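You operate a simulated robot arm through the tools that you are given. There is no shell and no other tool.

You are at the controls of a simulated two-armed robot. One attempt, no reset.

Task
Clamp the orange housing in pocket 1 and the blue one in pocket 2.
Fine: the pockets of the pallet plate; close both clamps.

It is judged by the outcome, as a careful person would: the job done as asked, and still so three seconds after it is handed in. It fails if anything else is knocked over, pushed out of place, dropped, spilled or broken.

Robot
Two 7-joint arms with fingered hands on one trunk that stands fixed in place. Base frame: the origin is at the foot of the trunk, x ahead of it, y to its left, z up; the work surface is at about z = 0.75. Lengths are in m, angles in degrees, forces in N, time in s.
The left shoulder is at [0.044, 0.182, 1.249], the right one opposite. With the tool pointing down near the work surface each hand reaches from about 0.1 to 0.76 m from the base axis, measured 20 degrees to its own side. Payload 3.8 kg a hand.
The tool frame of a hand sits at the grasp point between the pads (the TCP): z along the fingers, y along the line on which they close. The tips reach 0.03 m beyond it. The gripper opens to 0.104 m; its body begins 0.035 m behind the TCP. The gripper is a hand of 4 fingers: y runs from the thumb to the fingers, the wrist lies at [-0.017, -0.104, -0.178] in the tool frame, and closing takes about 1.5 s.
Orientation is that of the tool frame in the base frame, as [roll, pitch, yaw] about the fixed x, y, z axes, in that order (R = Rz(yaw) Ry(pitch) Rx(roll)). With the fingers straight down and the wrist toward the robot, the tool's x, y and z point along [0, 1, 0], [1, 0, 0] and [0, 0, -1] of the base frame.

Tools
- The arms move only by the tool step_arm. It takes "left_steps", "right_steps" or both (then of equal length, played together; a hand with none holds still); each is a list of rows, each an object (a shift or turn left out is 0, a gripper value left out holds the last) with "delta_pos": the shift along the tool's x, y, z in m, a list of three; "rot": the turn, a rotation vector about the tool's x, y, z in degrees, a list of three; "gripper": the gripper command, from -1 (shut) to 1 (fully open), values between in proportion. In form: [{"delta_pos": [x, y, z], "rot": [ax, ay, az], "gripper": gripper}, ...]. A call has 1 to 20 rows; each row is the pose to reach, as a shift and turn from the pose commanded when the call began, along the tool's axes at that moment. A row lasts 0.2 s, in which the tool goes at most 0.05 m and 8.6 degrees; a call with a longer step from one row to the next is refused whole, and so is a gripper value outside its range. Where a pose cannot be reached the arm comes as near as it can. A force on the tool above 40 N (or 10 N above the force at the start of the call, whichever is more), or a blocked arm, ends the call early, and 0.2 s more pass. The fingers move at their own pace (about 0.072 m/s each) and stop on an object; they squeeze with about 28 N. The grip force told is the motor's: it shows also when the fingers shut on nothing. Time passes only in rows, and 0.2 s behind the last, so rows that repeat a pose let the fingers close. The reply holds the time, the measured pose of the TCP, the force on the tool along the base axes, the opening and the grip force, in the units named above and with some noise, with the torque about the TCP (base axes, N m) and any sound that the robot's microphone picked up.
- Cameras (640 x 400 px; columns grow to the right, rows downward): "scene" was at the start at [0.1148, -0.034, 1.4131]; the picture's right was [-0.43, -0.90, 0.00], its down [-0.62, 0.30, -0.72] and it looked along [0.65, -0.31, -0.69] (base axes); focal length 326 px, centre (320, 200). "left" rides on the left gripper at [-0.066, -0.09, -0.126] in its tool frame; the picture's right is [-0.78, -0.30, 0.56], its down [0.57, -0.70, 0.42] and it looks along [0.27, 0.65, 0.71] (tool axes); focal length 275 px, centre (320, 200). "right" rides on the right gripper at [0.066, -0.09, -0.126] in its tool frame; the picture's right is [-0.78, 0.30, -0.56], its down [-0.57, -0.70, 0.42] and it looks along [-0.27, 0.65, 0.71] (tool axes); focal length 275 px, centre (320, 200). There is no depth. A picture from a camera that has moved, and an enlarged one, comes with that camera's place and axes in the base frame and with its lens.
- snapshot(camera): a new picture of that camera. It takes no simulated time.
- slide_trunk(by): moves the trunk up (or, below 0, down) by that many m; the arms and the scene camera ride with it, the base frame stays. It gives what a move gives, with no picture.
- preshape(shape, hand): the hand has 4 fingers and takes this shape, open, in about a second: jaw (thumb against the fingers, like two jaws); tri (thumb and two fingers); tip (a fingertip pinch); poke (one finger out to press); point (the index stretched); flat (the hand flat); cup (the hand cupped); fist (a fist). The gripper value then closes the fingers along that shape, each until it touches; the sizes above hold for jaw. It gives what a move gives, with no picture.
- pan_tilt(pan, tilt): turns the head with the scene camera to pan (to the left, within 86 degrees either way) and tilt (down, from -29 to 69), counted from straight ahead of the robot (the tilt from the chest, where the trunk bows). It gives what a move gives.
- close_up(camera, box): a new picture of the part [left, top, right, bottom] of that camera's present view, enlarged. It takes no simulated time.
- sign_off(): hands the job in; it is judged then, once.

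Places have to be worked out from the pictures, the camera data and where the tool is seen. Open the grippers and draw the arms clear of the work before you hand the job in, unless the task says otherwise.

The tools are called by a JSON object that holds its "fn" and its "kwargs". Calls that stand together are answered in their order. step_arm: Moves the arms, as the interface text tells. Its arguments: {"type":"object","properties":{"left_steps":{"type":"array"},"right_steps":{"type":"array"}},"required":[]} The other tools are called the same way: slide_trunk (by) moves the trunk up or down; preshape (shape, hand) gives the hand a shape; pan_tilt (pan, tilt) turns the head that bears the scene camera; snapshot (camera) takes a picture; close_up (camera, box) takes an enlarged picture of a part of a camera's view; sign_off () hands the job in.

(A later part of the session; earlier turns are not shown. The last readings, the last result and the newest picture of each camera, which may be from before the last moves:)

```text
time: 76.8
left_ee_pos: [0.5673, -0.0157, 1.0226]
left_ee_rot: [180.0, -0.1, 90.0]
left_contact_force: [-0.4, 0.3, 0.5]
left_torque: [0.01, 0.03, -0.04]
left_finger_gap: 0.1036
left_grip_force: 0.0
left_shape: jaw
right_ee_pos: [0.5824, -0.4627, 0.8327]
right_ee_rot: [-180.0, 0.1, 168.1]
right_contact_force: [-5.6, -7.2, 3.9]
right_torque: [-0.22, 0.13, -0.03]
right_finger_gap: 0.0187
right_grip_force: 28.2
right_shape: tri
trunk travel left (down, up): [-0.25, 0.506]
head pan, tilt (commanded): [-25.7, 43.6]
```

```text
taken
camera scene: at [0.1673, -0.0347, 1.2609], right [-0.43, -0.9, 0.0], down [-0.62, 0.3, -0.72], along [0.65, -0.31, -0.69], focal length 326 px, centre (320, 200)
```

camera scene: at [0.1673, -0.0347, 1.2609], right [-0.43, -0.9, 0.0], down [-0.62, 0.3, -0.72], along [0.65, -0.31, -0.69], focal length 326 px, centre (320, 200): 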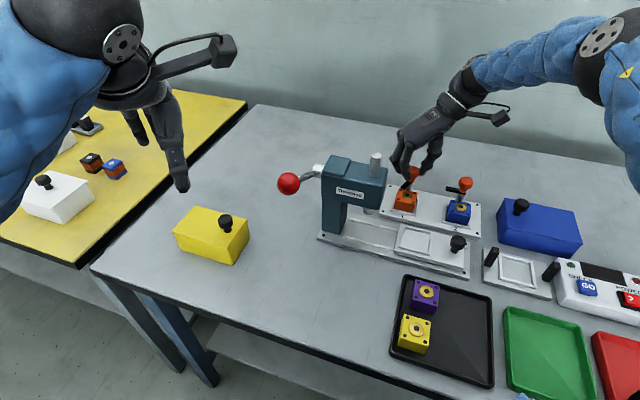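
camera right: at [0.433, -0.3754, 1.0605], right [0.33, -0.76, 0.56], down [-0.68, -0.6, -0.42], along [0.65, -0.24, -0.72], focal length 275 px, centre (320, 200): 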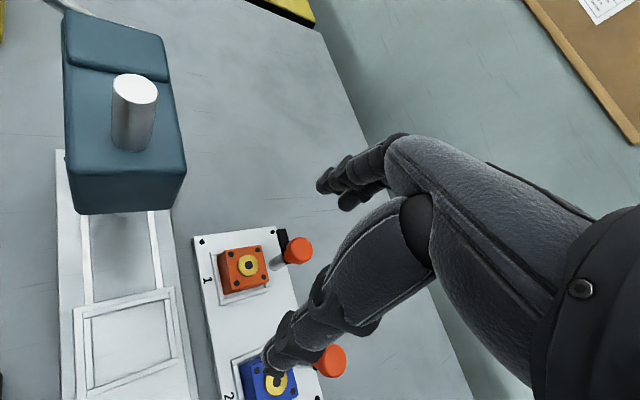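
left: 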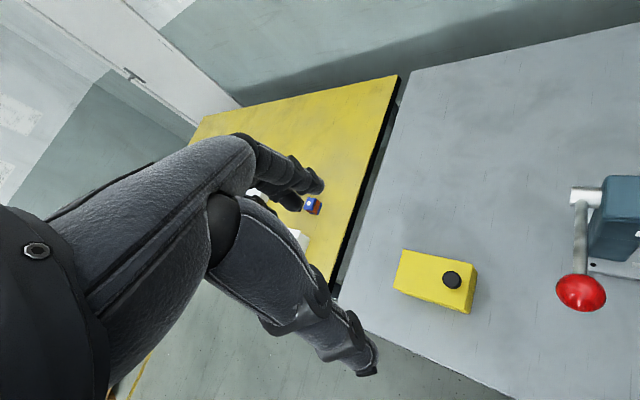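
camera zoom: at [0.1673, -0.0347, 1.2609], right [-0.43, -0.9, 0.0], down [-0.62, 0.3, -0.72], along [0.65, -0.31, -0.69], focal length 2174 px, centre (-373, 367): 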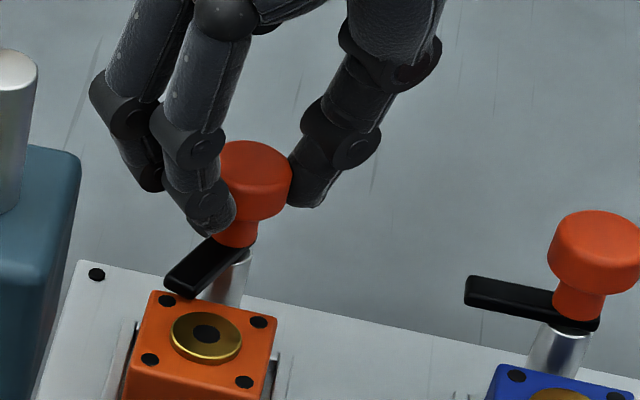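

The arm has turned ~62°; hand 73°. I keep turning another 24° and check.

{"fn": "step_arm", "kwargs": {"right_steps": [{"rot": [0, 0, -6]}, {"rot": [0, 0, -12]}, {"rot": [0, 0, -18]}, {"rot": [0, 0, -24]}, {"rot": [0, 0, -24]}]}}

{"fn": "close_up", "kwargs": {"camera": "scene", "box": [384, 145, 464, 205]}}

{"fn": "snapshot", "kwargs": {"camera": "right"}}

```text
time: 78.0
left_ee_pos: [0.5672, -0.016, 1.0244]
left_ee_rot: [180.0, 0.0, 90.0]
left_contact_force: [0.0, 0.3, 0.6]
left_torque: [0.02, 0.01, -0.03]
left_finger_gap: 0.1036
left_grip_force: 0.1
left_shape: jaw
right_ee_pos: [0.5661, -0.4504, 0.843]
right_ee_rot: [-180.0, 0.1, -167.9]
right_contact_force: [0.4, 0.2, -0.2]
right_torque: [0.0, -0.01, -0.01]
right_finger_gap: 0.0139
right_grip_force: 27.7
right_shape: tri
right hand out of reach, approached as far as the arm can: row 2, 3, 4, 5
trunk travel left (down, up): [-0.25, 0.506]
head pan, tilt (commanded): [-25.7, 43.6]
```

```text
6.67 times, centred on (424, 175) of scene
camera zoom: at [0.168, -0.034, 1.2608], right [-0.43, -0.9, 0.0], down [-0.62, 0.3, -0.72], along [0.65, -0.31, -0.69], focal length 2174 px, centre (-373, 367)
```

zoom: 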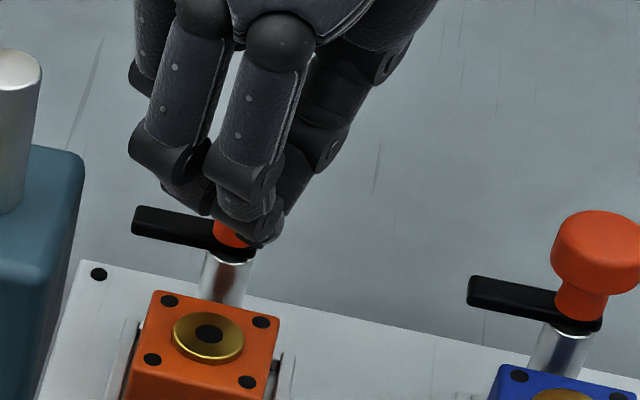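

```text
taken
camera right: at [0.5193, -0.552, 0.9673], right [0.7, 0.45, 0.56], down [0.71, -0.57, -0.42], along [0.12, 0.69, -0.71], focal length 275 px, centre (320, 200)
```

right: 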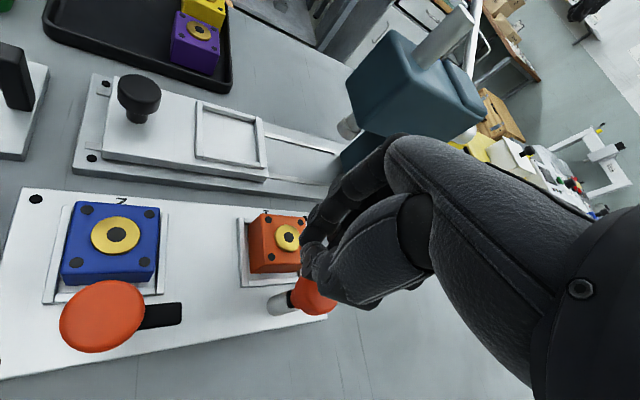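

The reach limit made the hand slip off and the clamp arm sprang back to open: it is spring-loaded and must be turned all the way. I open the fingers and rise clear.

{"fn": "step_arm", "kwargs": {"right_steps": [{"gripper": -0.5}, {"gripper": 0.0}, {"gripper": 0.2}, {"delta_pos": [0, 0, -0.02], "gripper": 0.2}, {"delta_pos": [0, 0, -0.06], "gripper": 0.2}, {"delta_pos": [0, 0, -0.08], "gripper": 0.2}]}}

{"fn": "close_up", "kwargs": {"camera": "scene", "box": [384, 145, 496, 215]}}

{"fn": "snapshot", "kwargs": {"camera": "right"}}

```text
time: 79.3
left_ee_pos: [0.5671, -0.0167, 1.0238]
left_ee_rot: [179.9, 0.0, 90.0]
left_contact_force: [-0.7, -0.1, 0.0]
left_torque: [0.0, 0.02, 0.02]
left_finger_gap: 0.1036
left_grip_force: 0.1
left_shape: jaw
right_ee_pos: [0.5658, -0.4516, 0.9218]
right_ee_rot: [-179.9, 0.1, -168.0]
right_contact_force: [0.3, 0.2, -0.4]
right_torque: [-0.01, -0.02, 0.01]
right_finger_gap: 0.0622
right_grip_force: 0.0
right_shape: tri
trunk travel left (down, up): [-0.25, 0.506]
head pan, tilt (commanded): [-25.7, 43.6]
```

```text
5.71 times, centred on (440, 180) of scene
camera zoom: at [0.1681, -0.034, 1.2607], right [-0.43, -0.9, 0.0], down [-0.62, 0.3, -0.72], along [0.65, -0.31, -0.69], focal length 1863 px, centre (-366, 314)
```

zoom: 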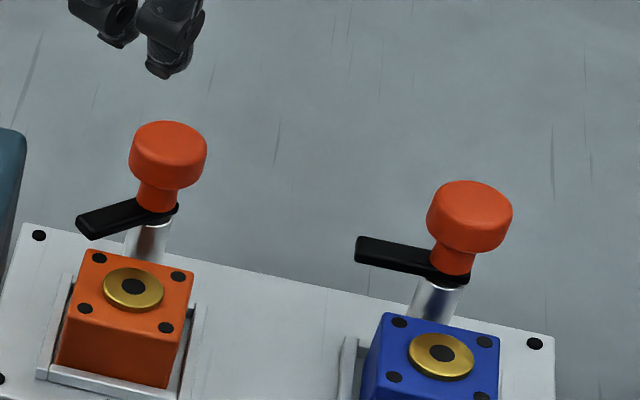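

```text
taken
camera right: at [0.5199, -0.5525, 1.0464], right [0.7, 0.45, 0.56], down [0.71, -0.57, -0.42], along [0.12, 0.69, -0.71], focal length 275 px, centre (320, 200)
```

right: 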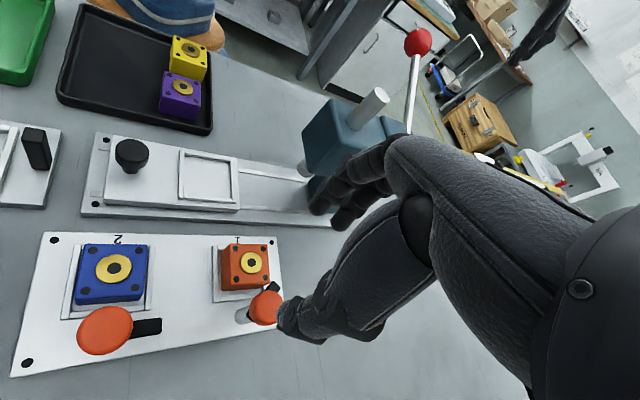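

The arm actually stayed at about 40°, so it is friction-held, not spring-loaded: I can ratchet. I turn the open hand back to yaw 100 above the knob.

{"fn": "step_arm", "kwargs": {"right_steps": [{"delta_pos": [-0.001, -0.0015, 0], "rot": [0, 0, 8.4]}, {"delta_pos": [-0.0025, -0.003, 0], "rot": [0, 0, 16.8]}, {"delta_pos": [-0.004, -0.0045, 0], "rot": [0, 0, 25.2]}, {"delta_pos": [-0.005, -0.006, 0], "rot": [0, 0, 33.6]}, {"delta_pos": [-0.006, -0.0075, 0], "rot": [0, 0, 42]}, {"delta_pos": [-0.0075, -0.009, 0], "rot": [0, 0, 50.4]}, {"delta_pos": [-0.009, -0.0105, 0], "rot": [0, 0, 58.8]}, {"delta_pos": [-0.01, -0.012, 0], "rot": [0, 0, 67.2]}, {"delta_pos": [-0.0115, -0.0135, 0], "rot": [0, 0, 75.6]}, {"delta_pos": [-0.0131, -0.0151, 0], "rot": [0, 0, 84]}, {"delta_pos": [-0.0131, -0.0151, 0.02], "rot": [0, 0, 92]}, {"delta_pos": [-0.0131, -0.0151, 0.05], "rot": [0, 0, 92]}, {"delta_pos": [-0.0131, -0.0151, 0.053], "rot": [0, 0, 92]}]}}

{"fn": "close_up", "kwargs": {"camera": "right", "box": [200, 160, 400, 340]}}

{"fn": "close_up", "kwargs": {"camera": "scene", "box": [384, 145, 464, 205]}}

```text
time: 82.2
left_ee_pos: [0.5667, -0.0165, 1.0236]
left_ee_rot: [-180.0, 0.0, 90.0]
left_contact_force: [-0.8, -0.3, 0.2]
left_torque: [-0.01, 0.0, -0.04]
left_finger_gap: 0.1039
left_grip_force: 0.1
left_shape: jaw
right_ee_pos: [0.5814, -0.4642, 0.8676]
right_ee_rot: [179.9, 0.2, 99.9]
right_contact_force: [0.0, -0.6, 0.3]
right_torque: [0.02, -0.01, 0.0]
right_finger_gap: 0.062
right_grip_force: 0.0
right_shape: tri
trunk travel left (down, up): [-0.25, 0.506]
head pan, tilt (commanded): [-25.7, 43.6]
```

```text
2.22 times, centred on (300, 250) of right
camera zoom: at [0.4807, -0.4136, 0.993], right [0.43, -0.71, 0.56], down [-0.59, -0.69, -0.42], along [0.69, -0.15, -0.71], focal length 612 px, centre (364, 89)
```

zoom: 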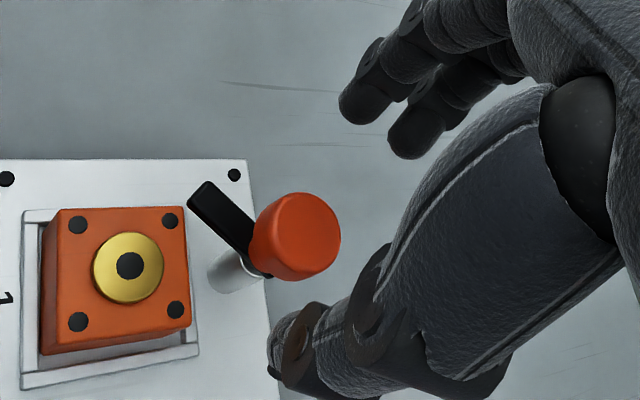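

```text
6.67 times, centred on (424, 175) of scene
camera zoom: at [0.168, -0.0338, 1.2608], right [-0.43, -0.9, 0.0], down [-0.62, 0.3, -0.72], along [0.65, -0.31, -0.69], focal length 2174 px, centre (-373, 367)
```

zoom: 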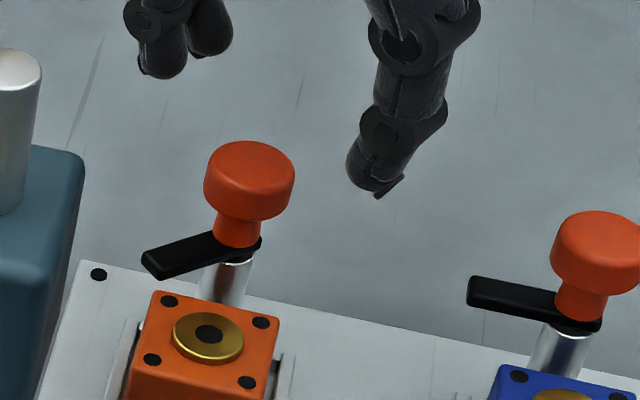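

The knob is again ~2 mm off in tool x. I shift, lower, and grip it.

{"fn": "step_arm", "kwargs": {"right_steps": [{"delta_pos": [0.002, 0, 0.012]}, {"delta_pos": [0.002, 0, 0.024]}, {"delta_pos": [0.002, 0, 0.036]}, {"delta_pos": [0.002, 0, 0.036], "gripper": -0.3}, {"delta_pos": [0.002, 0, 0.036], "gripper": -0.6}, {"delta_pos": [0.002, 0, 0.036], "gripper": -1}, {"delta_pos": [0.002, 0, 0.036], "gripper": -1}, {"delta_pos": [0.002, 0, 0.036], "gripper": -1}, {"delta_pos": [0.002, 0, 0.036], "gripper": -1}]}}

{"fn": "close_up", "kwargs": {"camera": "scene", "box": [384, 145, 464, 205]}}

```text
time: 84.2
left_ee_pos: [0.5661, -0.0167, 1.0236]
left_ee_rot: [179.9, 0.0, 90.0]
left_contact_force: [-0.5, 0.1, -0.5]
left_torque: [-0.03, 0.0, -0.04]
left_finger_gap: 0.1037
left_grip_force: 0.2
left_shape: jaw
right_ee_pos: [0.5813, -0.4623, 0.8316]
right_ee_rot: [180.0, -0.1, 100.1]
right_contact_force: [0.2, 1.3, -2.3]
right_torque: [0.02, -0.03, -0.01]
right_finger_gap: 0.0199
right_grip_force: 27.9
right_shape: tri
trunk travel left (down, up): [-0.25, 0.506]
head pan, tilt (commanded): [-25.7, 43.6]
```

```text
6.67 times, centred on (424, 175) of scene
camera zoom: at [0.1683, -0.034, 1.2607], right [-0.43, -0.9, 0.0], down [-0.62, 0.3, -0.72], along [0.65, -0.31, -0.69], focal length 2174 px, centre (-373, 367)
```

zoom: 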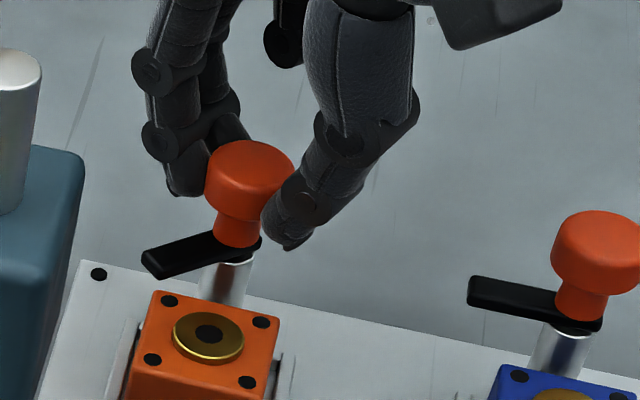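

Gripped symmetrically again. I rotate in one go by 56° (yaw 100 → 156, well within reach).

{"fn": "step_arm", "kwargs": {"right_steps": [{"rot": [0, 0, -7]}, {"rot": [0, 0, -14]}, {"rot": [0, 0, -21]}, {"rot": [0, 0, -28]}, {"rot": [0, 0, -35]}, {"rot": [0, 0, -42]}, {"rot": [0, 0, -49]}, {"rot": [0, 0, -56]}, {"rot": [0, 0, -56]}]}}

{"fn": "close_up", "kwargs": {"camera": "scene", "box": [384, 150, 464, 210]}}

{"fn": "snapshot", "kwargs": {"camera": "right"}}

```text
time: 86.2
left_ee_pos: [0.568, -0.0171, 1.0227]
left_ee_rot: [-180.0, -0.1, 90.1]
left_contact_force: [-0.7, 1.0, -0.2]
left_torque: [0.02, 0.03, -0.02]
left_finger_gap: 0.1035
left_grip_force: 0.1
left_shape: jaw
right_ee_pos: [0.5837, -0.4644, 0.8326]
right_ee_rot: [-180.0, 0.0, 156.0]
right_contact_force: [5.0, -10.7, -3.5]
right_torque: [-0.26, -0.13, -0.21]
right_finger_gap: 0.0193
right_grip_force: 28.2
right_shape: tri
trunk travel left (down, up): [-0.25, 0.506]
head pan, tilt (commanded): [-25.7, 43.6]
```

```text
6.67 times, centred on (424, 180) of scene
camera zoom: at [0.1691, -0.0355, 1.2605], right [-0.43, -0.9, 0.0], down [-0.62, 0.3, -0.72], along [0.65, -0.31, -0.69], focal length 2174 px, centre (-373, 333)
```

zoom: 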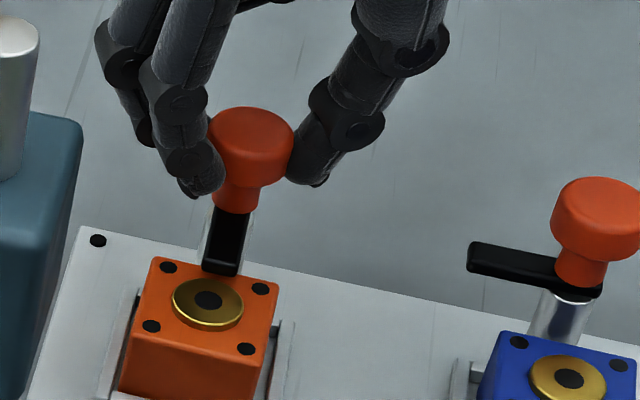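

```text
taken
camera right: at [0.4852, -0.5182, 0.9567], right [0.83, -0.04, 0.56], down [0.24, -0.87, -0.42], along [0.51, 0.48, -0.71], focal length 275 px, centre (320, 200)
```

right: 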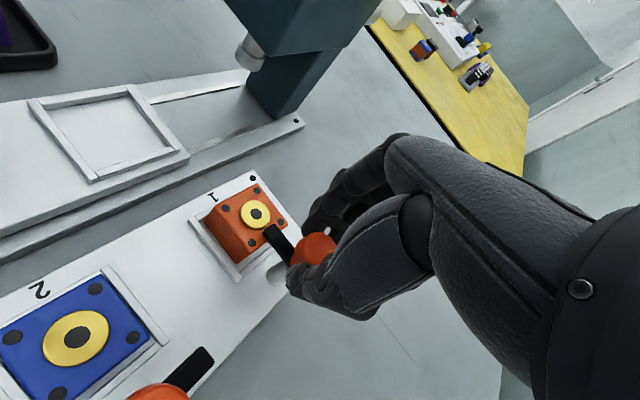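

The arm now lies over the orange housing, at its stop. I zoom in to check its position and height over the block.

{"fn": "close_up", "kwargs": {"camera": "scene", "box": [396, 170, 428, 200]}}

{"fn": "close_up", "kwargs": {"camera": "right", "box": [200, 170, 330, 290]}}

```text
13.33 times, centred on (412, 185) of scene
camera zoom: at [0.1691, -0.0355, 1.2605], right [-0.43, -0.9, 0.0], down [-0.62, 0.3, -0.72], along [0.65, -0.31, -0.69], focal length 4348 px, centre (-907, 400)
```

zoom: 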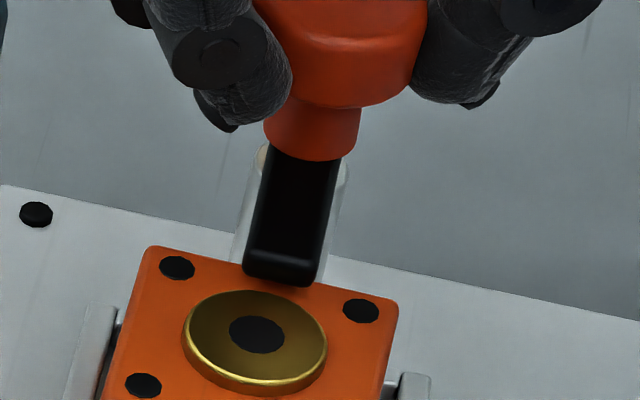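

```text
3.33 times, centred on (265, 230) of right
camera zoom: at [0.4852, -0.5182, 0.9567], right [0.83, -0.04, 0.56], down [0.24, -0.87, -0.42], along [0.51, 0.48, -0.71], focal length 918 px, centre (503, 100)
```

zoom: 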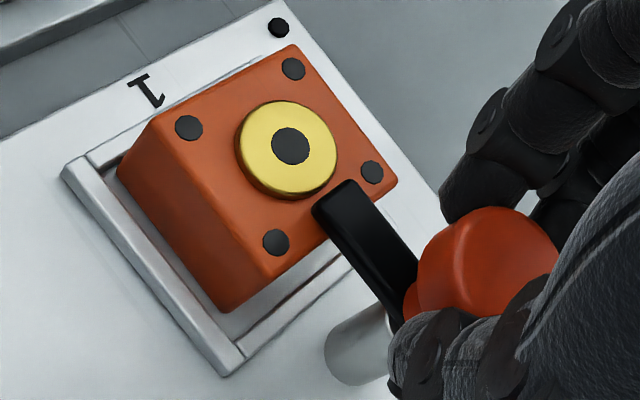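

The arm points straight at the boss and overlaps the housing's rear edge: closed position. I open the fingers gently and see whether it stays.

{"fn": "step_arm", "kwargs": {"right_steps": [{"gripper": -0.5}, {"gripper": -0.2}, {"gripper": 0.1}, {"gripper": 0.2}, {"gripper": 0.2}]}}

{"fn": "close_up", "kwargs": {"camera": "scene", "box": [396, 165, 436, 200]}}

{"fn": "close_up", "kwargs": {"camera": "right", "box": [200, 170, 330, 290]}}

```text
time: 87.3
left_ee_pos: [0.5666, -0.0166, 1.0241]
left_ee_rot: [180.0, 0.0, 90.0]
left_contact_force: [0.0, 0.7, -0.5]
left_torque: [-0.02, 0.0, 0.02]
left_finger_gap: 0.1034
left_grip_force: 0.1
left_shape: jaw
right_ee_pos: [0.5802, -0.4618, 0.8329]
right_ee_rot: [-180.0, 0.0, 156.0]
right_contact_force: [0.4, 0.5, 0.4]
right_torque: [-0.01, 0.01, 0.0]
right_finger_gap: 0.0619
right_grip_force: 0.0
right_shape: tri
trunk travel left (down, up): [-0.25, 0.506]
head pan, tilt (commanded): [-25.7, 43.6]
```

```text
11.43 times, centred on (416, 182) of scene
camera zoom: at [0.1681, -0.034, 1.2607], right [-0.43, -0.9, 0.0], down [-0.62, 0.3, -0.72], along [0.65, -0.31, -0.69], focal length 3726 px, centre (-777, 400)
```

zoom: 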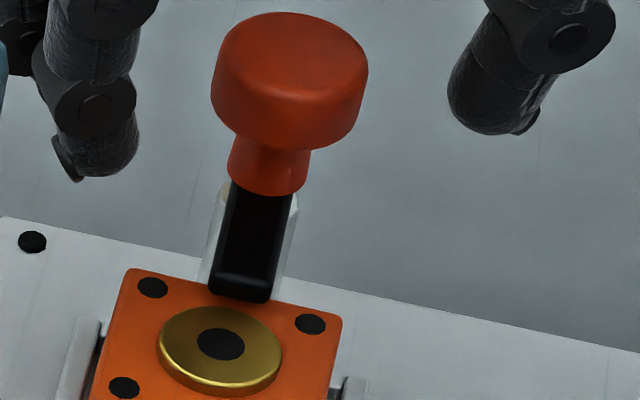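

```text
3.33 times, centred on (265, 230) of right
camera zoom: at [0.4842, -0.5165, 0.9576], right [0.83, -0.04, 0.56], down [0.24, -0.87, -0.42], along [0.51, 0.48, -0.71], focal length 918 px, centre (503, 100)
```

zoom: 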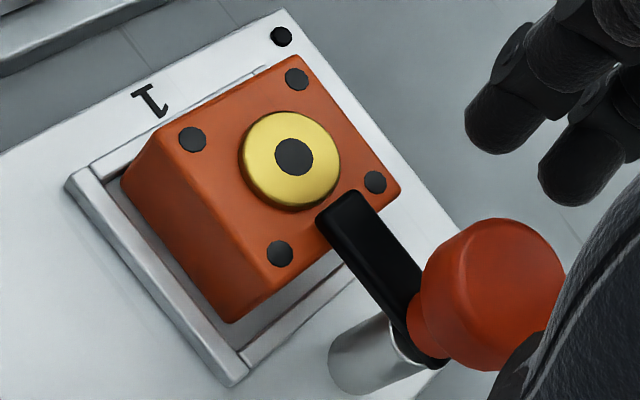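

Clamp 1's arm stays exactly over the housing. Now clamp 2: I rise, move to knob 2 (≈ (0.504, -0.538), one pocket pitch away) and turn back to yaw 100.

{"fn": "step_arm", "kwargs": {"right_steps": [{"delta_pos": [0, 0, -0.03]}, {"delta_pos": [0, 0, -0.06]}, {"delta_pos": [0.0056, -0.0147, -0.06], "rot": [0, 0, 8]}, {"delta_pos": [0.0113, -0.0293, -0.06], "rot": [0, 0, 16]}, {"delta_pos": [0.0169, -0.044, -0.06], "rot": [0, 0, 24]}, {"delta_pos": [0.0225, -0.0587, -0.06], "rot": [0, 0, 32]}, {"delta_pos": [0.0281, -0.0734, -0.06], "rot": [0, 0, 40]}, {"delta_pos": [0.0338, -0.088, -0.06], "rot": [0, 0, 48]}, {"delta_pos": [0.0394, -0.1027, -0.06], "rot": [0, 0, 56]}, {"delta_pos": [0.0394, -0.1027, -0.036], "rot": [0, 0, 56]}, {"delta_pos": [0.0394, -0.1027, -0.036], "rot": [0, 0, 56]}]}}

{"fn": "close_up", "kwargs": {"camera": "right", "box": [200, 160, 400, 340]}}

{"fn": "close_up", "kwargs": {"camera": "scene", "box": [384, 145, 512, 225]}}

```text
time: 89.8
left_ee_pos: [0.5669, -0.0162, 1.0237]
left_ee_rot: [-180.0, 0.0, 90.0]
left_contact_force: [0.2, -0.9, 0.0]
left_torque: [-0.02, 0.01, 0.01]
left_finger_gap: 0.1038
left_grip_force: 0.0
left_shape: jaw
right_ee_pos: [0.5025, -0.5401, 0.8688]
right_ee_rot: [179.9, -0.1, 100.0]
right_contact_force: [0.3, 0.8, -0.7]
right_torque: [0.0, 0.04, 0.01]
right_finger_gap: 0.0622
right_grip_force: 0.1
right_shape: tri
trunk travel left (down, up): [-0.25, 0.506]
head pan, tilt (commanded): [-25.7, 43.6]
```

```text
2.22 times, centred on (300, 250) of right
camera zoom: at [0.4026, -0.4896, 0.9942], right [0.43, -0.71, 0.56], down [-0.59, -0.69, -0.42], along [0.69, -0.15, -0.71], focal length 612 px, centre (364, 89)
```

zoom: 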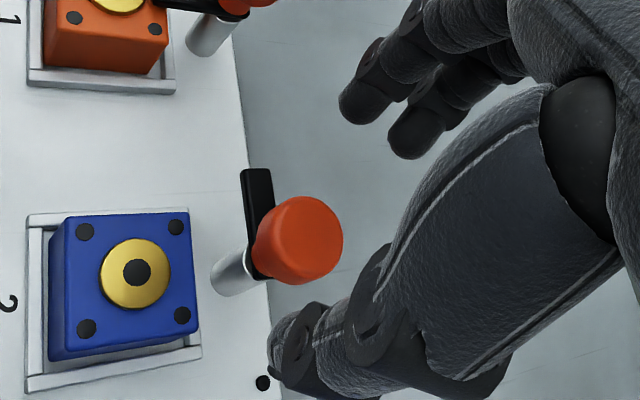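

```text
5.00 times, centred on (448, 185) of scene
camera zoom: at [0.1678, -0.0337, 1.2608], right [-0.43, -0.9, 0.0], down [-0.62, 0.3, -0.72], along [0.65, -0.31, -0.69], focal length 1630 px, centre (-320, 275)
```

zoom: 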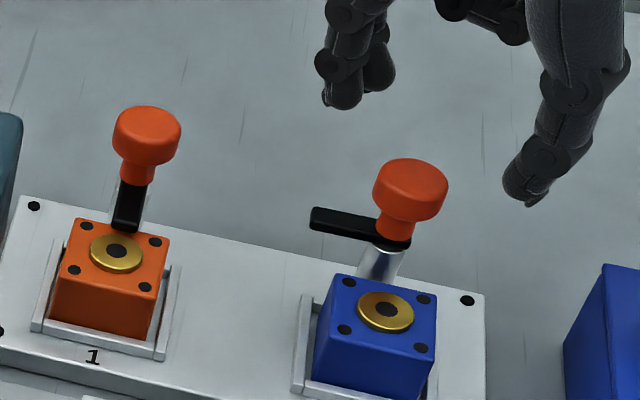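

Knob 2 is centred within 1.5 mm. I lower, grip it, and rotate 56°.

{"fn": "step_arm", "kwargs": {"right_steps": [{"delta_pos": [0.0015, -0.001, 0.012]}, {"delta_pos": [0.0015, -0.001, 0.024]}, {"delta_pos": [0.0015, -0.001, 0.036]}, {"delta_pos": [0.0015, -0.001, 0.036], "gripper": -0.3}, {"delta_pos": [0.0015, -0.001, 0.036], "gripper": -0.6}, {"delta_pos": [0.0015, -0.001, 0.036], "gripper": -1}, {"delta_pos": [0.0015, -0.001, 0.036], "gripper": -1}, {"delta_pos": [0.0015, -0.001, 0.036], "gripper": -1}, {"delta_pos": [0.0015, -0.001, 0.036], "gripper": -1}]}}

{"fn": "close_up", "kwargs": {"camera": "scene", "box": [424, 150, 504, 210]}}

```text
time: 91.8
left_ee_pos: [0.567, -0.0158, 1.0226]
left_ee_rot: [-180.0, -0.1, 90.0]
left_contact_force: [0.2, 0.1, 0.9]
left_torque: [0.01, 0.01, 0.01]
left_finger_gap: 0.1035
left_grip_force: 0.0
left_shape: jaw
right_ee_pos: [0.5023, -0.5387, 0.8334]
right_ee_rot: [-180.0, 0.0, 100.0]
right_contact_force: [0.3, 1.0, -1.2]
right_torque: [0.0, -0.08, 0.05]
right_finger_gap: 0.0196
right_grip_force: 28.2
right_shape: tri
trunk travel left (down, up): [-0.25, 0.506]
head pan, tilt (commanded): [-25.7, 43.6]
```

```text
6.67 times, centred on (464, 180) of scene
camera zoom: at [0.1683, -0.034, 1.2607], right [-0.43, -0.9, 0.0], down [-0.62, 0.3, -0.72], along [0.65, -0.31, -0.69], focal length 2174 px, centre (-640, 333)
```

zoom: 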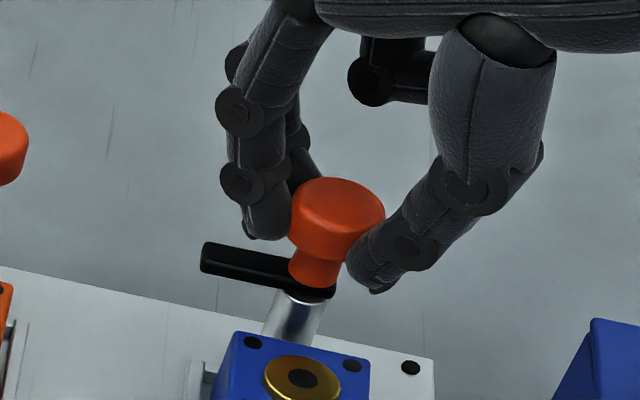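

Good grip on knob 2. I rotate 56° counter-clockwise.

{"fn": "step_arm", "kwargs": {"right_steps": [{"rot": [0, 0, -7]}, {"rot": [0, 0, -14]}, {"rot": [0, 0, -21]}, {"rot": [0, 0, -28]}, {"rot": [0, 0, -35]}, {"rot": [0, 0, -42]}, {"rot": [0, 0, -49]}, {"rot": [0, 0, -56]}, {"rot": [0, 0, -56]}]}}

{"fn": "close_up", "kwargs": {"camera": "scene", "box": [424, 155, 504, 215]}}

```text
time: 93.8
left_ee_pos: [0.5671, -0.0172, 1.0235]
left_ee_rot: [-180.0, -0.2, 90.0]
left_contact_force: [-1.0, -0.2, 0.1]
left_torque: [0.04, -0.04, 0.01]
left_finger_gap: 0.1037
left_grip_force: 0.2
left_shape: jaw
right_ee_pos: [0.502, -0.5402, 0.8322]
right_ee_rot: [-180.0, 0.1, 156.1]
right_contact_force: [-0.2, -13.6, 2.9]
right_torque: [-0.35, 0.07, -0.06]
right_finger_gap: 0.0196
right_grip_force: 28.1
right_shape: tri
trunk travel left (down, up): [-0.25, 0.506]
head pan, tilt (commanded): [-25.7, 43.6]
```

```text
6.67 times, centred on (464, 185) of scene
camera zoom: at [0.1678, -0.0352, 1.2607], right [-0.43, -0.9, 0.0], down [-0.62, 0.3, -0.72], along [0.65, -0.31, -0.69], focal length 2174 px, centre (-640, 300)
```

zoom: 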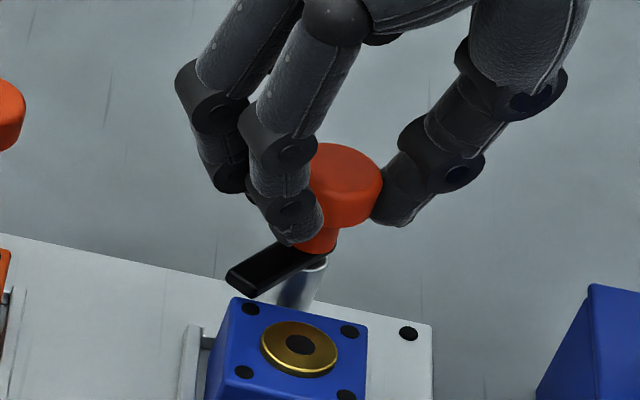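

Arm 2 turned about 55°. I release gently, checking that it stays.

{"fn": "step_arm", "kwargs": {"right_steps": [{"gripper": -0.5}, {"gripper": -0.2}, {"gripper": 0.1}, {"gripper": 0.2}, {"gripper": 0.2}, {"delta_pos": [0, 0, -0.03]}, {"delta_pos": [0, 0, -0.05]}]}}

{"fn": "close_up", "kwargs": {"camera": "scene", "box": [384, 145, 512, 225]}}

```text
time: 95.3
left_ee_pos: [0.5674, -0.0166, 1.0228]
left_ee_rot: [-179.9, 0.0, 90.0]
left_contact_force: [-0.9, -0.5, 0.0]
left_torque: [0.01, 0.0, 0.01]
left_finger_gap: 0.1035
left_grip_force: 0.1
left_shape: jaw
right_ee_pos: [0.5019, -0.5377, 0.8816]
right_ee_rot: [180.0, 0.0, 156.0]
right_contact_force: [-0.1, 0.0, 0.5]
right_torque: [-0.03, 0.02, -0.01]
right_finger_gap: 0.0622
right_grip_force: 0.0
right_shape: tri
trunk travel left (down, up): [-0.25, 0.506]
head pan, tilt (commanded): [-25.7, 43.6]
```

```text
5.00 times, centred on (448, 185) of scene
camera zoom: at [0.168, -0.034, 1.2607], right [-0.43, -0.9, 0.0], down [-0.62, 0.3, -0.72], along [0.65, -0.31, -0.69], focal length 1630 px, centre (-320, 275)
```

zoom: 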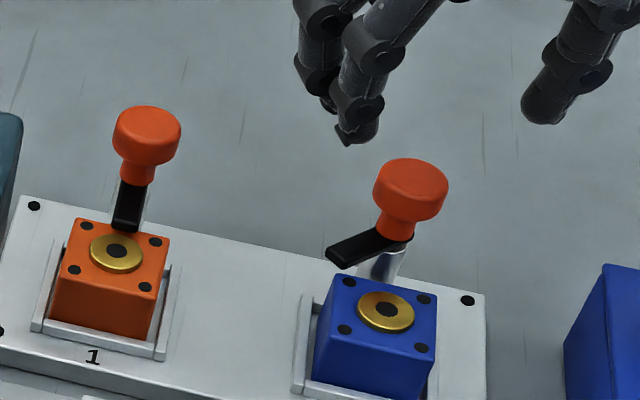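

Arm 2 holds at ~55°. I turn the open hand back to yaw 100 (with a 2.5 mm centring correction), lower and regrip.

{"fn": "step_arm", "kwargs": {"right_steps": [{"delta_pos": [-0.0026, -0.0003, 0], "rot": [0, 0, 8]}, {"delta_pos": [-0.0026, -0.0003, 0], "rot": [0, 0, 16]}, {"delta_pos": [-0.0026, -0.0003, 0], "rot": [0, 0, 24]}, {"delta_pos": [-0.0026, -0.0003, 0], "rot": [0, 0, 32]}, {"delta_pos": [-0.0026, -0.0003, 0], "rot": [0, 0, 40]}, {"delta_pos": [-0.0026, -0.0003, 0], "rot": [0, 0, 48]}, {"delta_pos": [-0.0026, -0.0003, 0], "rot": [0, 0, 56]}, {"delta_pos": [-0.0026, -0.0003, 0.025], "rot": [0, 0, 56]}, {"delta_pos": [-0.0026, -0.0003, 0.05], "rot": [0, 0, 56]}, {"delta_pos": [-0.0026, -0.0003, 0.05], "rot": [0, 0, 56], "gripper": -0.3}, {"delta_pos": [-0.0026, -0.0003, 0.05], "rot": [0, 0, 56], "gripper": -0.6}, {"delta_pos": [-0.0026, -0.0003, 0.05], "rot": [0, 0, 56], "gripper": -1}, {"delta_pos": [-0.0026, -0.0003, 0.05], "rot": [0, 0, 56], "gripper": -1}, {"delta_pos": [-0.0026, -0.0003, 0.05], "rot": [0, 0, 56], "gripper": -1}, {"delta_pos": [-0.0026, -0.0003, 0.05], "rot": [0, 0, 56], "gripper": -1}]}}

{"fn": "close_up", "kwargs": {"camera": "scene", "box": [424, 155, 504, 215]}}

```text
time: 98.5
left_ee_pos: [0.5667, -0.0167, 1.0237]
left_ee_rot: [-180.0, 0.0, 90.0]
left_contact_force: [-0.3, 1.0, 0.8]
left_torque: [0.0, 0.0, 0.0]
left_finger_gap: 0.1037
left_grip_force: 0.0
left_shape: jaw
right_ee_pos: [0.504, -0.5397, 0.833]
right_ee_rot: [-180.0, 0.0, 99.9]
right_contact_force: [0.3, -0.1, -1.1]
right_torque: [0.05, -0.05, 0.03]
right_finger_gap: 0.0197
right_grip_force: 27.9
right_shape: tri
trunk travel left (down, up): [-0.25, 0.506]
head pan, tilt (commanded): [-25.7, 43.6]
```

```text
6.67 times, centred on (464, 185) of scene
camera zoom: at [0.1682, -0.0341, 1.2607], right [-0.43, -0.9, 0.0], down [-0.62, 0.3, -0.72], along [0.65, -0.31, -0.69], focal length 2174 px, centre (-640, 300)
```

zoom: 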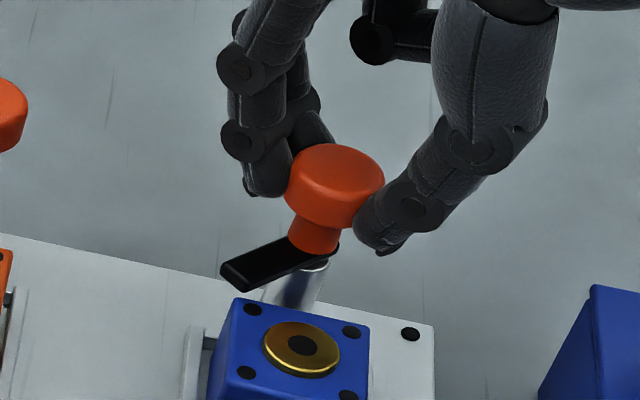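

Regripped at ~50°. I rotate another 48° to bring the arm to its stop.

{"fn": "step_arm", "kwargs": {"right_steps": [{"rot": [0, 0, -7]}, {"rot": [0, 0, -14]}, {"rot": [0, 0, -21]}, {"rot": [0, 0, -28]}, {"rot": [0, 0, -35]}, {"rot": [0, 0, -42]}, {"rot": [0, 0, -48]}, {"rot": [0, 0, -48]}]}}

{"fn": "close_up", "kwargs": {"camera": "scene", "box": [424, 155, 504, 215]}}

```text
time: 100.3
left_ee_pos: [0.5677, -0.0159, 1.0232]
left_ee_rot: [180.0, 0.0, 90.0]
left_contact_force: [0.0, 0.1, 0.6]
left_torque: [0.0, 0.02, -0.02]
left_finger_gap: 0.1038
left_grip_force: 0.0
left_shape: jaw
right_ee_pos: [0.5037, -0.5409, 0.832]
right_ee_rot: [180.0, 0.1, 147.9]
right_contact_force: [2.8, -11.1, 2.7]
right_torque: [-0.26, -0.05, -0.16]
right_finger_gap: 0.0197
right_grip_force: 28.0
right_shape: tri
trunk travel left (down, up): [-0.25, 0.506]
head pan, tilt (commanded): [-25.7, 43.6]
```

```text
6.67 times, centred on (464, 185) of scene
camera zoom: at [0.1682, -0.035, 1.2607], right [-0.43, -0.9, 0.0], down [-0.62, 0.3, -0.72], along [0.65, -0.31, -0.69], focal length 2174 px, centre (-640, 300)
```

zoom: 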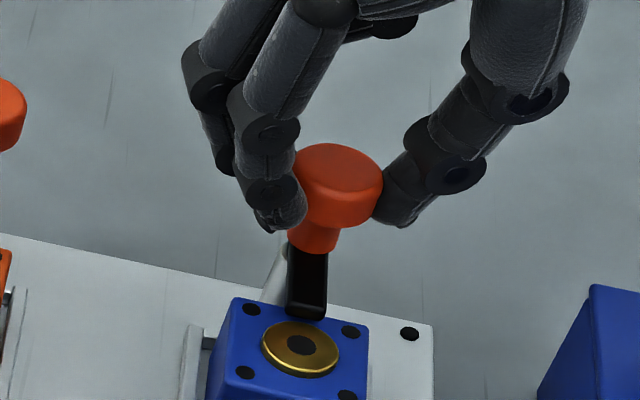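

Arm 2 is now at its stop over the blue housing. I open gently and rise clear.

{"fn": "step_arm", "kwargs": {"right_steps": [{"gripper": -0.5}, {"gripper": -0.2}, {"gripper": 0.1}, {"gripper": 0.3}, {"gripper": 0.3}, {"delta_pos": [0, 0, -0.03]}, {"delta_pos": [0, 0, -0.07]}, {"delta_pos": [0, 0, -0.11]}, {"delta_pos": [0, 0, -0.11]}]}}

{"fn": "close_up", "kwargs": {"camera": "scene", "box": [384, 155, 496, 225]}}

{"fn": "snapshot", "kwargs": {"camera": "right"}}

{"fn": "snapshot", "kwargs": {"camera": "scene"}}

```text
time: 102.3
left_ee_pos: [0.5672, -0.0164, 1.0236]
left_ee_rot: [-180.0, 0.0, 89.9]
left_contact_force: [-0.6, 0.1, 0.1]
left_torque: [0.0, -0.01, -0.02]
left_finger_gap: 0.1036
left_grip_force: 0.0
left_shape: jaw
right_ee_pos: [0.5047, -0.5429, 0.9417]
right_ee_rot: [180.0, 0.0, 148.0]
right_contact_force: [-0.6, 0.0, -0.1]
right_torque: [-0.02, 0.02, -0.03]
right_finger_gap: 0.0669
right_grip_force: 0.1
right_shape: tri
trunk travel left (down, up): [-0.25, 0.506]
head pan, tilt (commanded): [-25.7, 43.6]
```

```text
5.71 times, centred on (440, 190) of scene
camera zoom: at [0.1684, -0.0343, 1.2606], right [-0.43, -0.9, 0.0], down [-0.62, 0.3, -0.72], along [0.65, -0.31, -0.69], focal length 1863 px, centre (-366, 257)
```

zoom: 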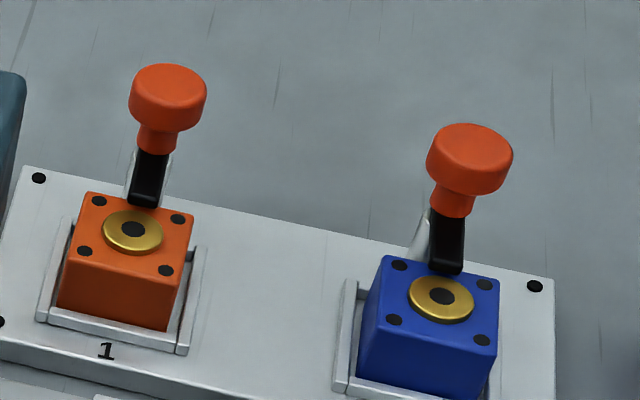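

```text
taken
camera right: at [0.4004, -0.5827, 1.067], right [0.82, -0.16, 0.56], down [0.11, -0.9, -0.42], along [0.57, 0.41, -0.71], focal length 275 px, centre (320, 200)
```

right: 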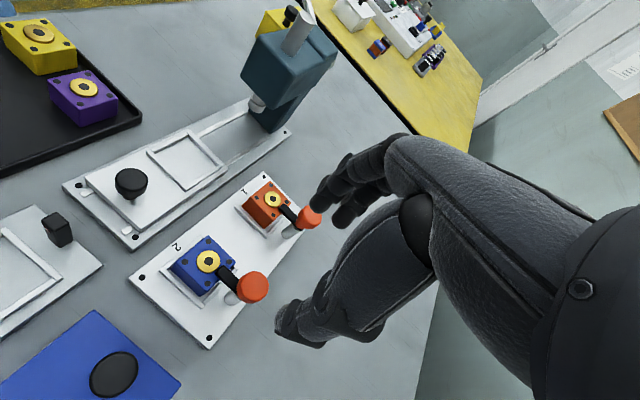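

```text
taken
camera scene: at [0.1684, -0.0343, 1.2606], right [-0.43, -0.9, 0.0], down [-0.62, 0.3, -0.72], along [0.65, -0.31, -0.69], focal length 326 px, centre (320, 200)
```

scene: 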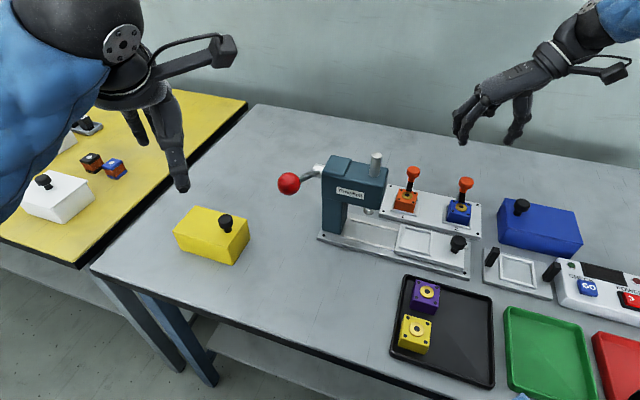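

Both arms lie over their housings. I zoom from the hand camera to check whether the arms touch the tops or still hover.

{"fn": "close_up", "kwargs": {"camera": "right", "box": [160, 225, 280, 315]}}

{"fn": "close_up", "kwargs": {"camera": "right", "box": [230, 170, 330, 245]}}

{"fn": "close_up", "kwargs": {"camera": "scene", "box": [440, 170, 488, 215]}}

```text
4.44 times, centred on (220, 270) of right
camera zoom: at [0.4004, -0.5827, 1.067], right [0.82, -0.16, 0.56], down [0.11, -0.9, -0.42], along [0.57, 0.41, -0.71], focal length 1224 px, centre (764, -111)
```

zoom: 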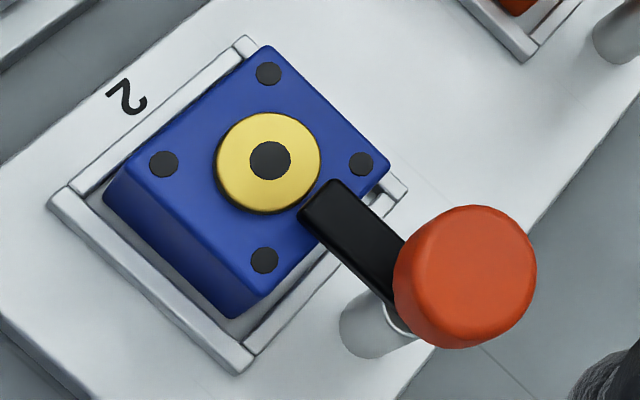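

```text
5.33 times, centred on (280, 208) of right
camera zoom: at [0.4004, -0.5827, 1.067], right [0.82, -0.16, 0.56], down [0.11, -0.9, -0.42], along [0.57, 0.41, -0.71], focal length 1468 px, centre (533, 160)
```

zoom: 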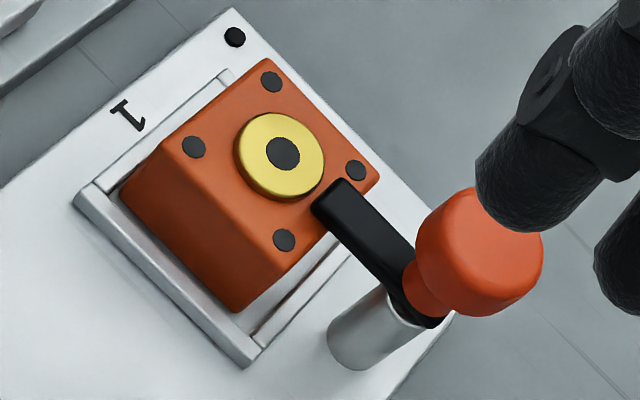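

```text
8.89 times, centred on (464, 192) of scene
camera zoom: at [0.1684, -0.0343, 1.2606], right [-0.43, -0.9, 0.0], down [-0.62, 0.3, -0.72], along [0.65, -0.31, -0.69], focal length 2898 px, centre (-960, 267)
```

zoom: 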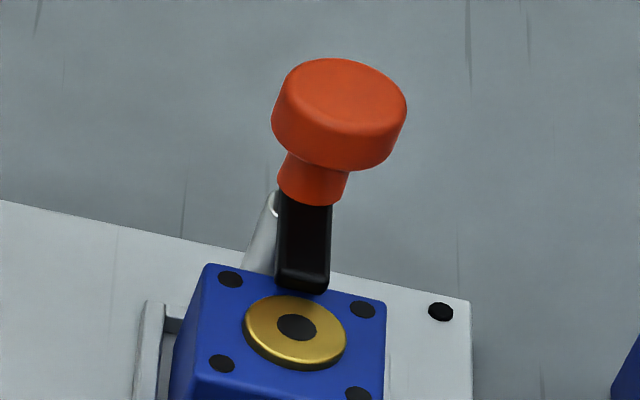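

The arms seem to hover ~5 mm above the housings (just over the boss height). I will test whether the clamp also wants a downward push on the knob: I close the fingertips and come down gently on knob 2.

{"fn": "step_arm", "kwargs": {"right_steps": [{"gripper": -0.5}, {"gripper": -1}, {"gripper": -1}, {"gripper": -1}, {"delta_pos": [0, 0, 0.03], "gripper": -1}, {"delta_pos": [0, 0, 0.06], "gripper": -1}, {"delta_pos": [0, 0, 0.06], "gripper": -1}]}}

{"fn": "close_up", "kwargs": {"camera": "scene", "box": [424, 130, 504, 200]}}

{"fn": "close_up", "kwargs": {"camera": "right", "box": [200, 180, 360, 320]}}

```text
time: 104.0
left_ee_pos: [0.568, -0.0153, 1.0244]
left_ee_rot: [179.9, 0.0, 90.0]
left_contact_force: [0.8, 1.0, 0.2]
left_torque: [0.02, 0.0, -0.04]
left_finger_gap: 0.1036
left_grip_force: 0.0
left_shape: jaw
right_ee_pos: [0.5042, -0.5404, 0.8836]
right_ee_rot: [179.9, 0.1, 148.0]
right_contact_force: [0.4, 0.3, -0.3]
right_torque: [0.04, -0.05, -0.01]
right_finger_gap: 0.0
right_grip_force: 27.8
right_shape: tri
trunk travel left (down, up): [-0.25, 0.506]
head pan, tilt (commanded): [-25.7, 43.6]
```

```text
5.71 times, centred on (464, 165) of scene
camera zoom: at [0.168, -0.0339, 1.2608], right [-0.43, -0.9, 0.0], down [-0.62, 0.3, -0.72], along [0.65, -0.31, -0.69], focal length 1863 px, centre (-503, 400)
```

zoom: 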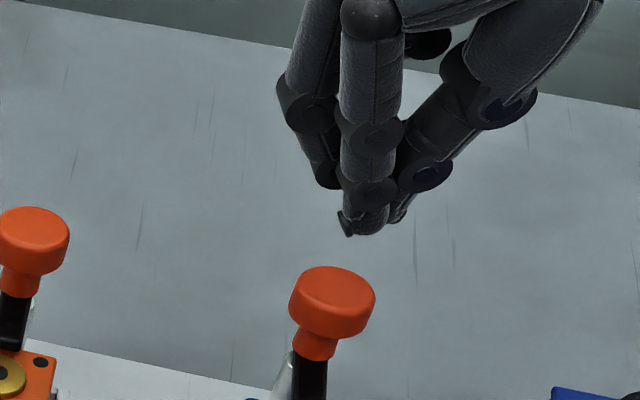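

```text
2.86 times, centred on (280, 250) of right
camera zoom: at [0.4009, -0.5808, 1.0075], right [0.81, -0.16, 0.56], down [0.11, -0.9, -0.42], along [0.57, 0.41, -0.71], focal length 786 px, centre (434, 57)
```

zoom: 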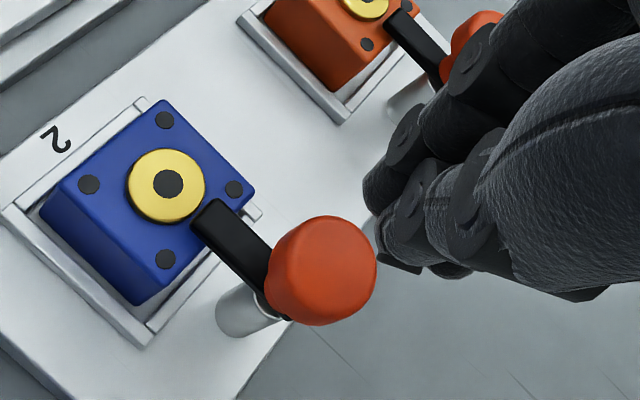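

Fingertips are above knob 2, ~3 mm off centre. I correct and lower in small steps, watching the force and whether the knob moves.

{"fn": "step_arm", "kwargs": {"right_steps": [{"delta_pos": [0.0022, -0.003, 0.01]}, {"delta_pos": [0.0022, -0.003, 0.02]}, {"delta_pos": [0.0022, -0.003, 0.024]}, {"delta_pos": [0.0022, -0.003, 0.026]}, {"delta_pos": [0.0022, -0.003, 0.028]}, {"delta_pos": [0.0022, -0.003, 0.03]}, {"delta_pos": [0.0022, -0.003, 0.03]}]}}

{"fn": "close_up", "kwargs": {"camera": "scene", "box": [424, 145, 504, 215]}}

```text
time: 105.5
left_ee_pos: [0.5672, -0.0159, 1.0233]
left_ee_rot: [179.9, 0.0, 90.0]
left_contact_force: [0.4, -0.8, -0.1]
left_torque: [-0.01, 0.01, 0.0]
left_finger_gap: 0.1036
left_grip_force: 0.1
left_shape: jaw
right_ee_pos: [0.5013, -0.542, 0.8525]
right_ee_rot: [180.0, 0.0, 148.0]
right_contact_force: [0.4, -1.2, -0.2]
right_torque: [0.01, -0.03, 0.0]
right_finger_gap: 0.0002
right_grip_force: 28.1
right_shape: tri
trunk travel left (down, up): [-0.25, 0.506]
head pan, tilt (commanded): [-25.7, 43.6]
```

```text
5.71 times, centred on (464, 180) of scene
camera zoom: at [0.1681, -0.034, 1.2607], right [-0.43, -0.9, 0.0], down [-0.62, 0.3, -0.72], along [0.65, -0.31, -0.69], focal length 1863 px, centre (-503, 314)
```

zoom: 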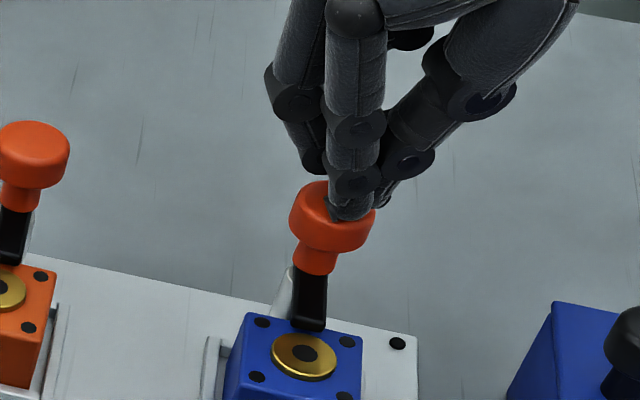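

Not touching yet. I continue down slowly up to 8 mm more.

{"fn": "step_arm", "kwargs": {"right_steps": [{"delta_pos": [0, 0, 0.002]}, {"delta_pos": [0, 0, 0.004]}, {"delta_pos": [0, 0, 0.006]}, {"delta_pos": [0, 0, 0.006]}]}}

{"fn": "close_up", "kwargs": {"camera": "scene", "box": [424, 145, 504, 215]}}

```text
time: 106.5
left_ee_pos: [0.5639, -0.0155, 1.0252]
left_ee_rot: [180.0, 0.0, 90.0]
left_contact_force: [-0.6, 0.1, 0.4]
left_torque: [0.02, -0.01, 0.04]
left_finger_gap: 0.1035
left_grip_force: 0.2
left_shape: jaw
right_ee_pos: [0.5013, -0.5408, 0.8506]
right_ee_rot: [179.9, 0.6, 147.9]
right_contact_force: [-1.2, -7.6, 32.5]
right_torque: [-0.32, 0.25, -0.01]
right_finger_gap: 0.0
right_grip_force: 28.3
right_shape: tri
trunk travel left (down, up): [-0.25, 0.506]
head pan, tilt (commanded): [-25.7, 43.6]
```

```text
5.71 times, centred on (464, 180) of scene
camera zoom: at [0.1653, -0.0322, 1.2615], right [-0.43, -0.9, 0.0], down [-0.62, 0.3, -0.73], along [0.65, -0.32, -0.69], focal length 1863 px, centre (-503, 314)
```

zoom: 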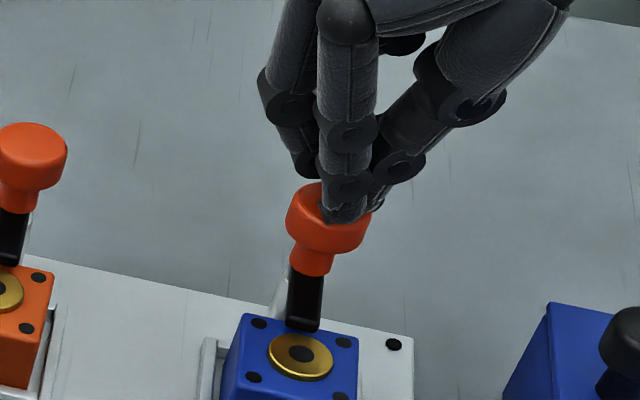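

32 N and the knob does not move down: the clamp is purely rotary, so the arms at 90° are closed. I lift off and verify everything.

{"fn": "step_arm", "kwargs": {"right_steps": [{"delta_pos": [0, 0, -0.01]}, {"delta_pos": [0, 0, -0.04]}, {"delta_pos": [0, 0, -0.08]}, {"delta_pos": [0, 0, -0.12]}, {"delta_pos": [0, 0, -0.12], "gripper": 0.5}, {"delta_pos": [0, 0, -0.12], "gripper": 1}]}}

{"fn": "close_up", "kwargs": {"camera": "scene", "box": [384, 155, 496, 225]}}

{"fn": "close_up", "kwargs": {"camera": "scene", "box": [376, 265, 506, 395]}}

```text
time: 108.0
left_ee_pos: [0.5673, -0.0172, 1.0227]
left_ee_rot: [180.0, 0.0, 89.9]
left_contact_force: [0.4, 0.2, 1.3]
left_torque: [-0.01, 0.01, 0.0]
left_finger_gap: 0.1039
left_grip_force: 0.1
left_shape: jaw
right_ee_pos: [0.499, -0.5412, 0.968]
right_ee_rot: [-179.9, 0.0, 148.0]
right_contact_force: [-0.3, -0.6, -0.8]
right_torque: [-0.01, -0.02, 0.02]
right_finger_gap: 0.0502
right_grip_force: 0.0
right_shape: tri
trunk travel left (down, up): [-0.25, 0.506]
head pan, tilt (commanded): [-25.7, 43.6]
```

```text
5.71 times, centred on (440, 190) of scene
camera zoom: at [0.1679, -0.0339, 1.2607], right [-0.43, -0.9, 0.0], down [-0.62, 0.3, -0.72], along [0.65, -0.31, -0.69], focal length 1863 px, centre (-366, 257)
```

zoom: 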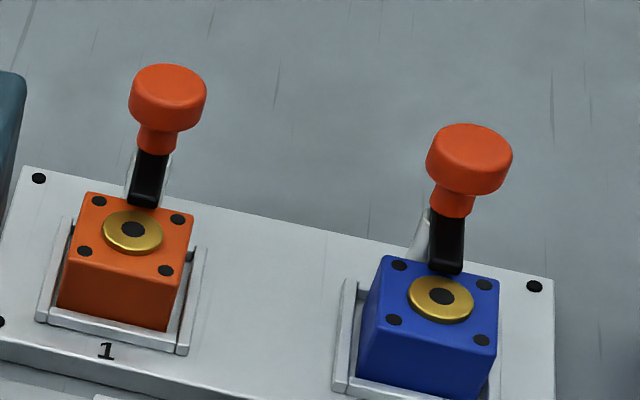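

```text
3.08 times, centred on (441, 330) of scene
camera zoom: at [0.1679, -0.0339, 1.2607], right [-0.43, -0.9, 0.0], down [-0.62, 0.3, -0.72], along [0.65, -0.31, -0.69], focal length 1003 px, centre (-52, -200)
```

zoom: 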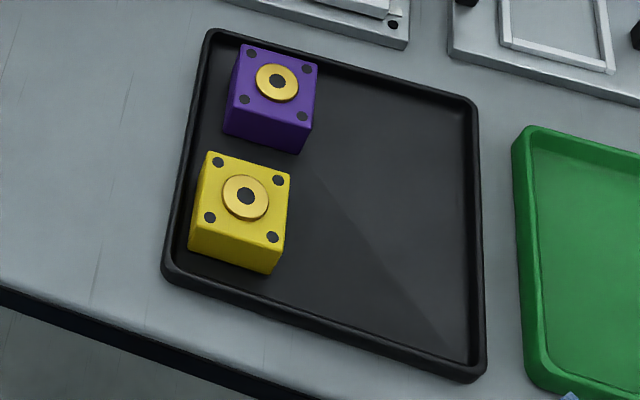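

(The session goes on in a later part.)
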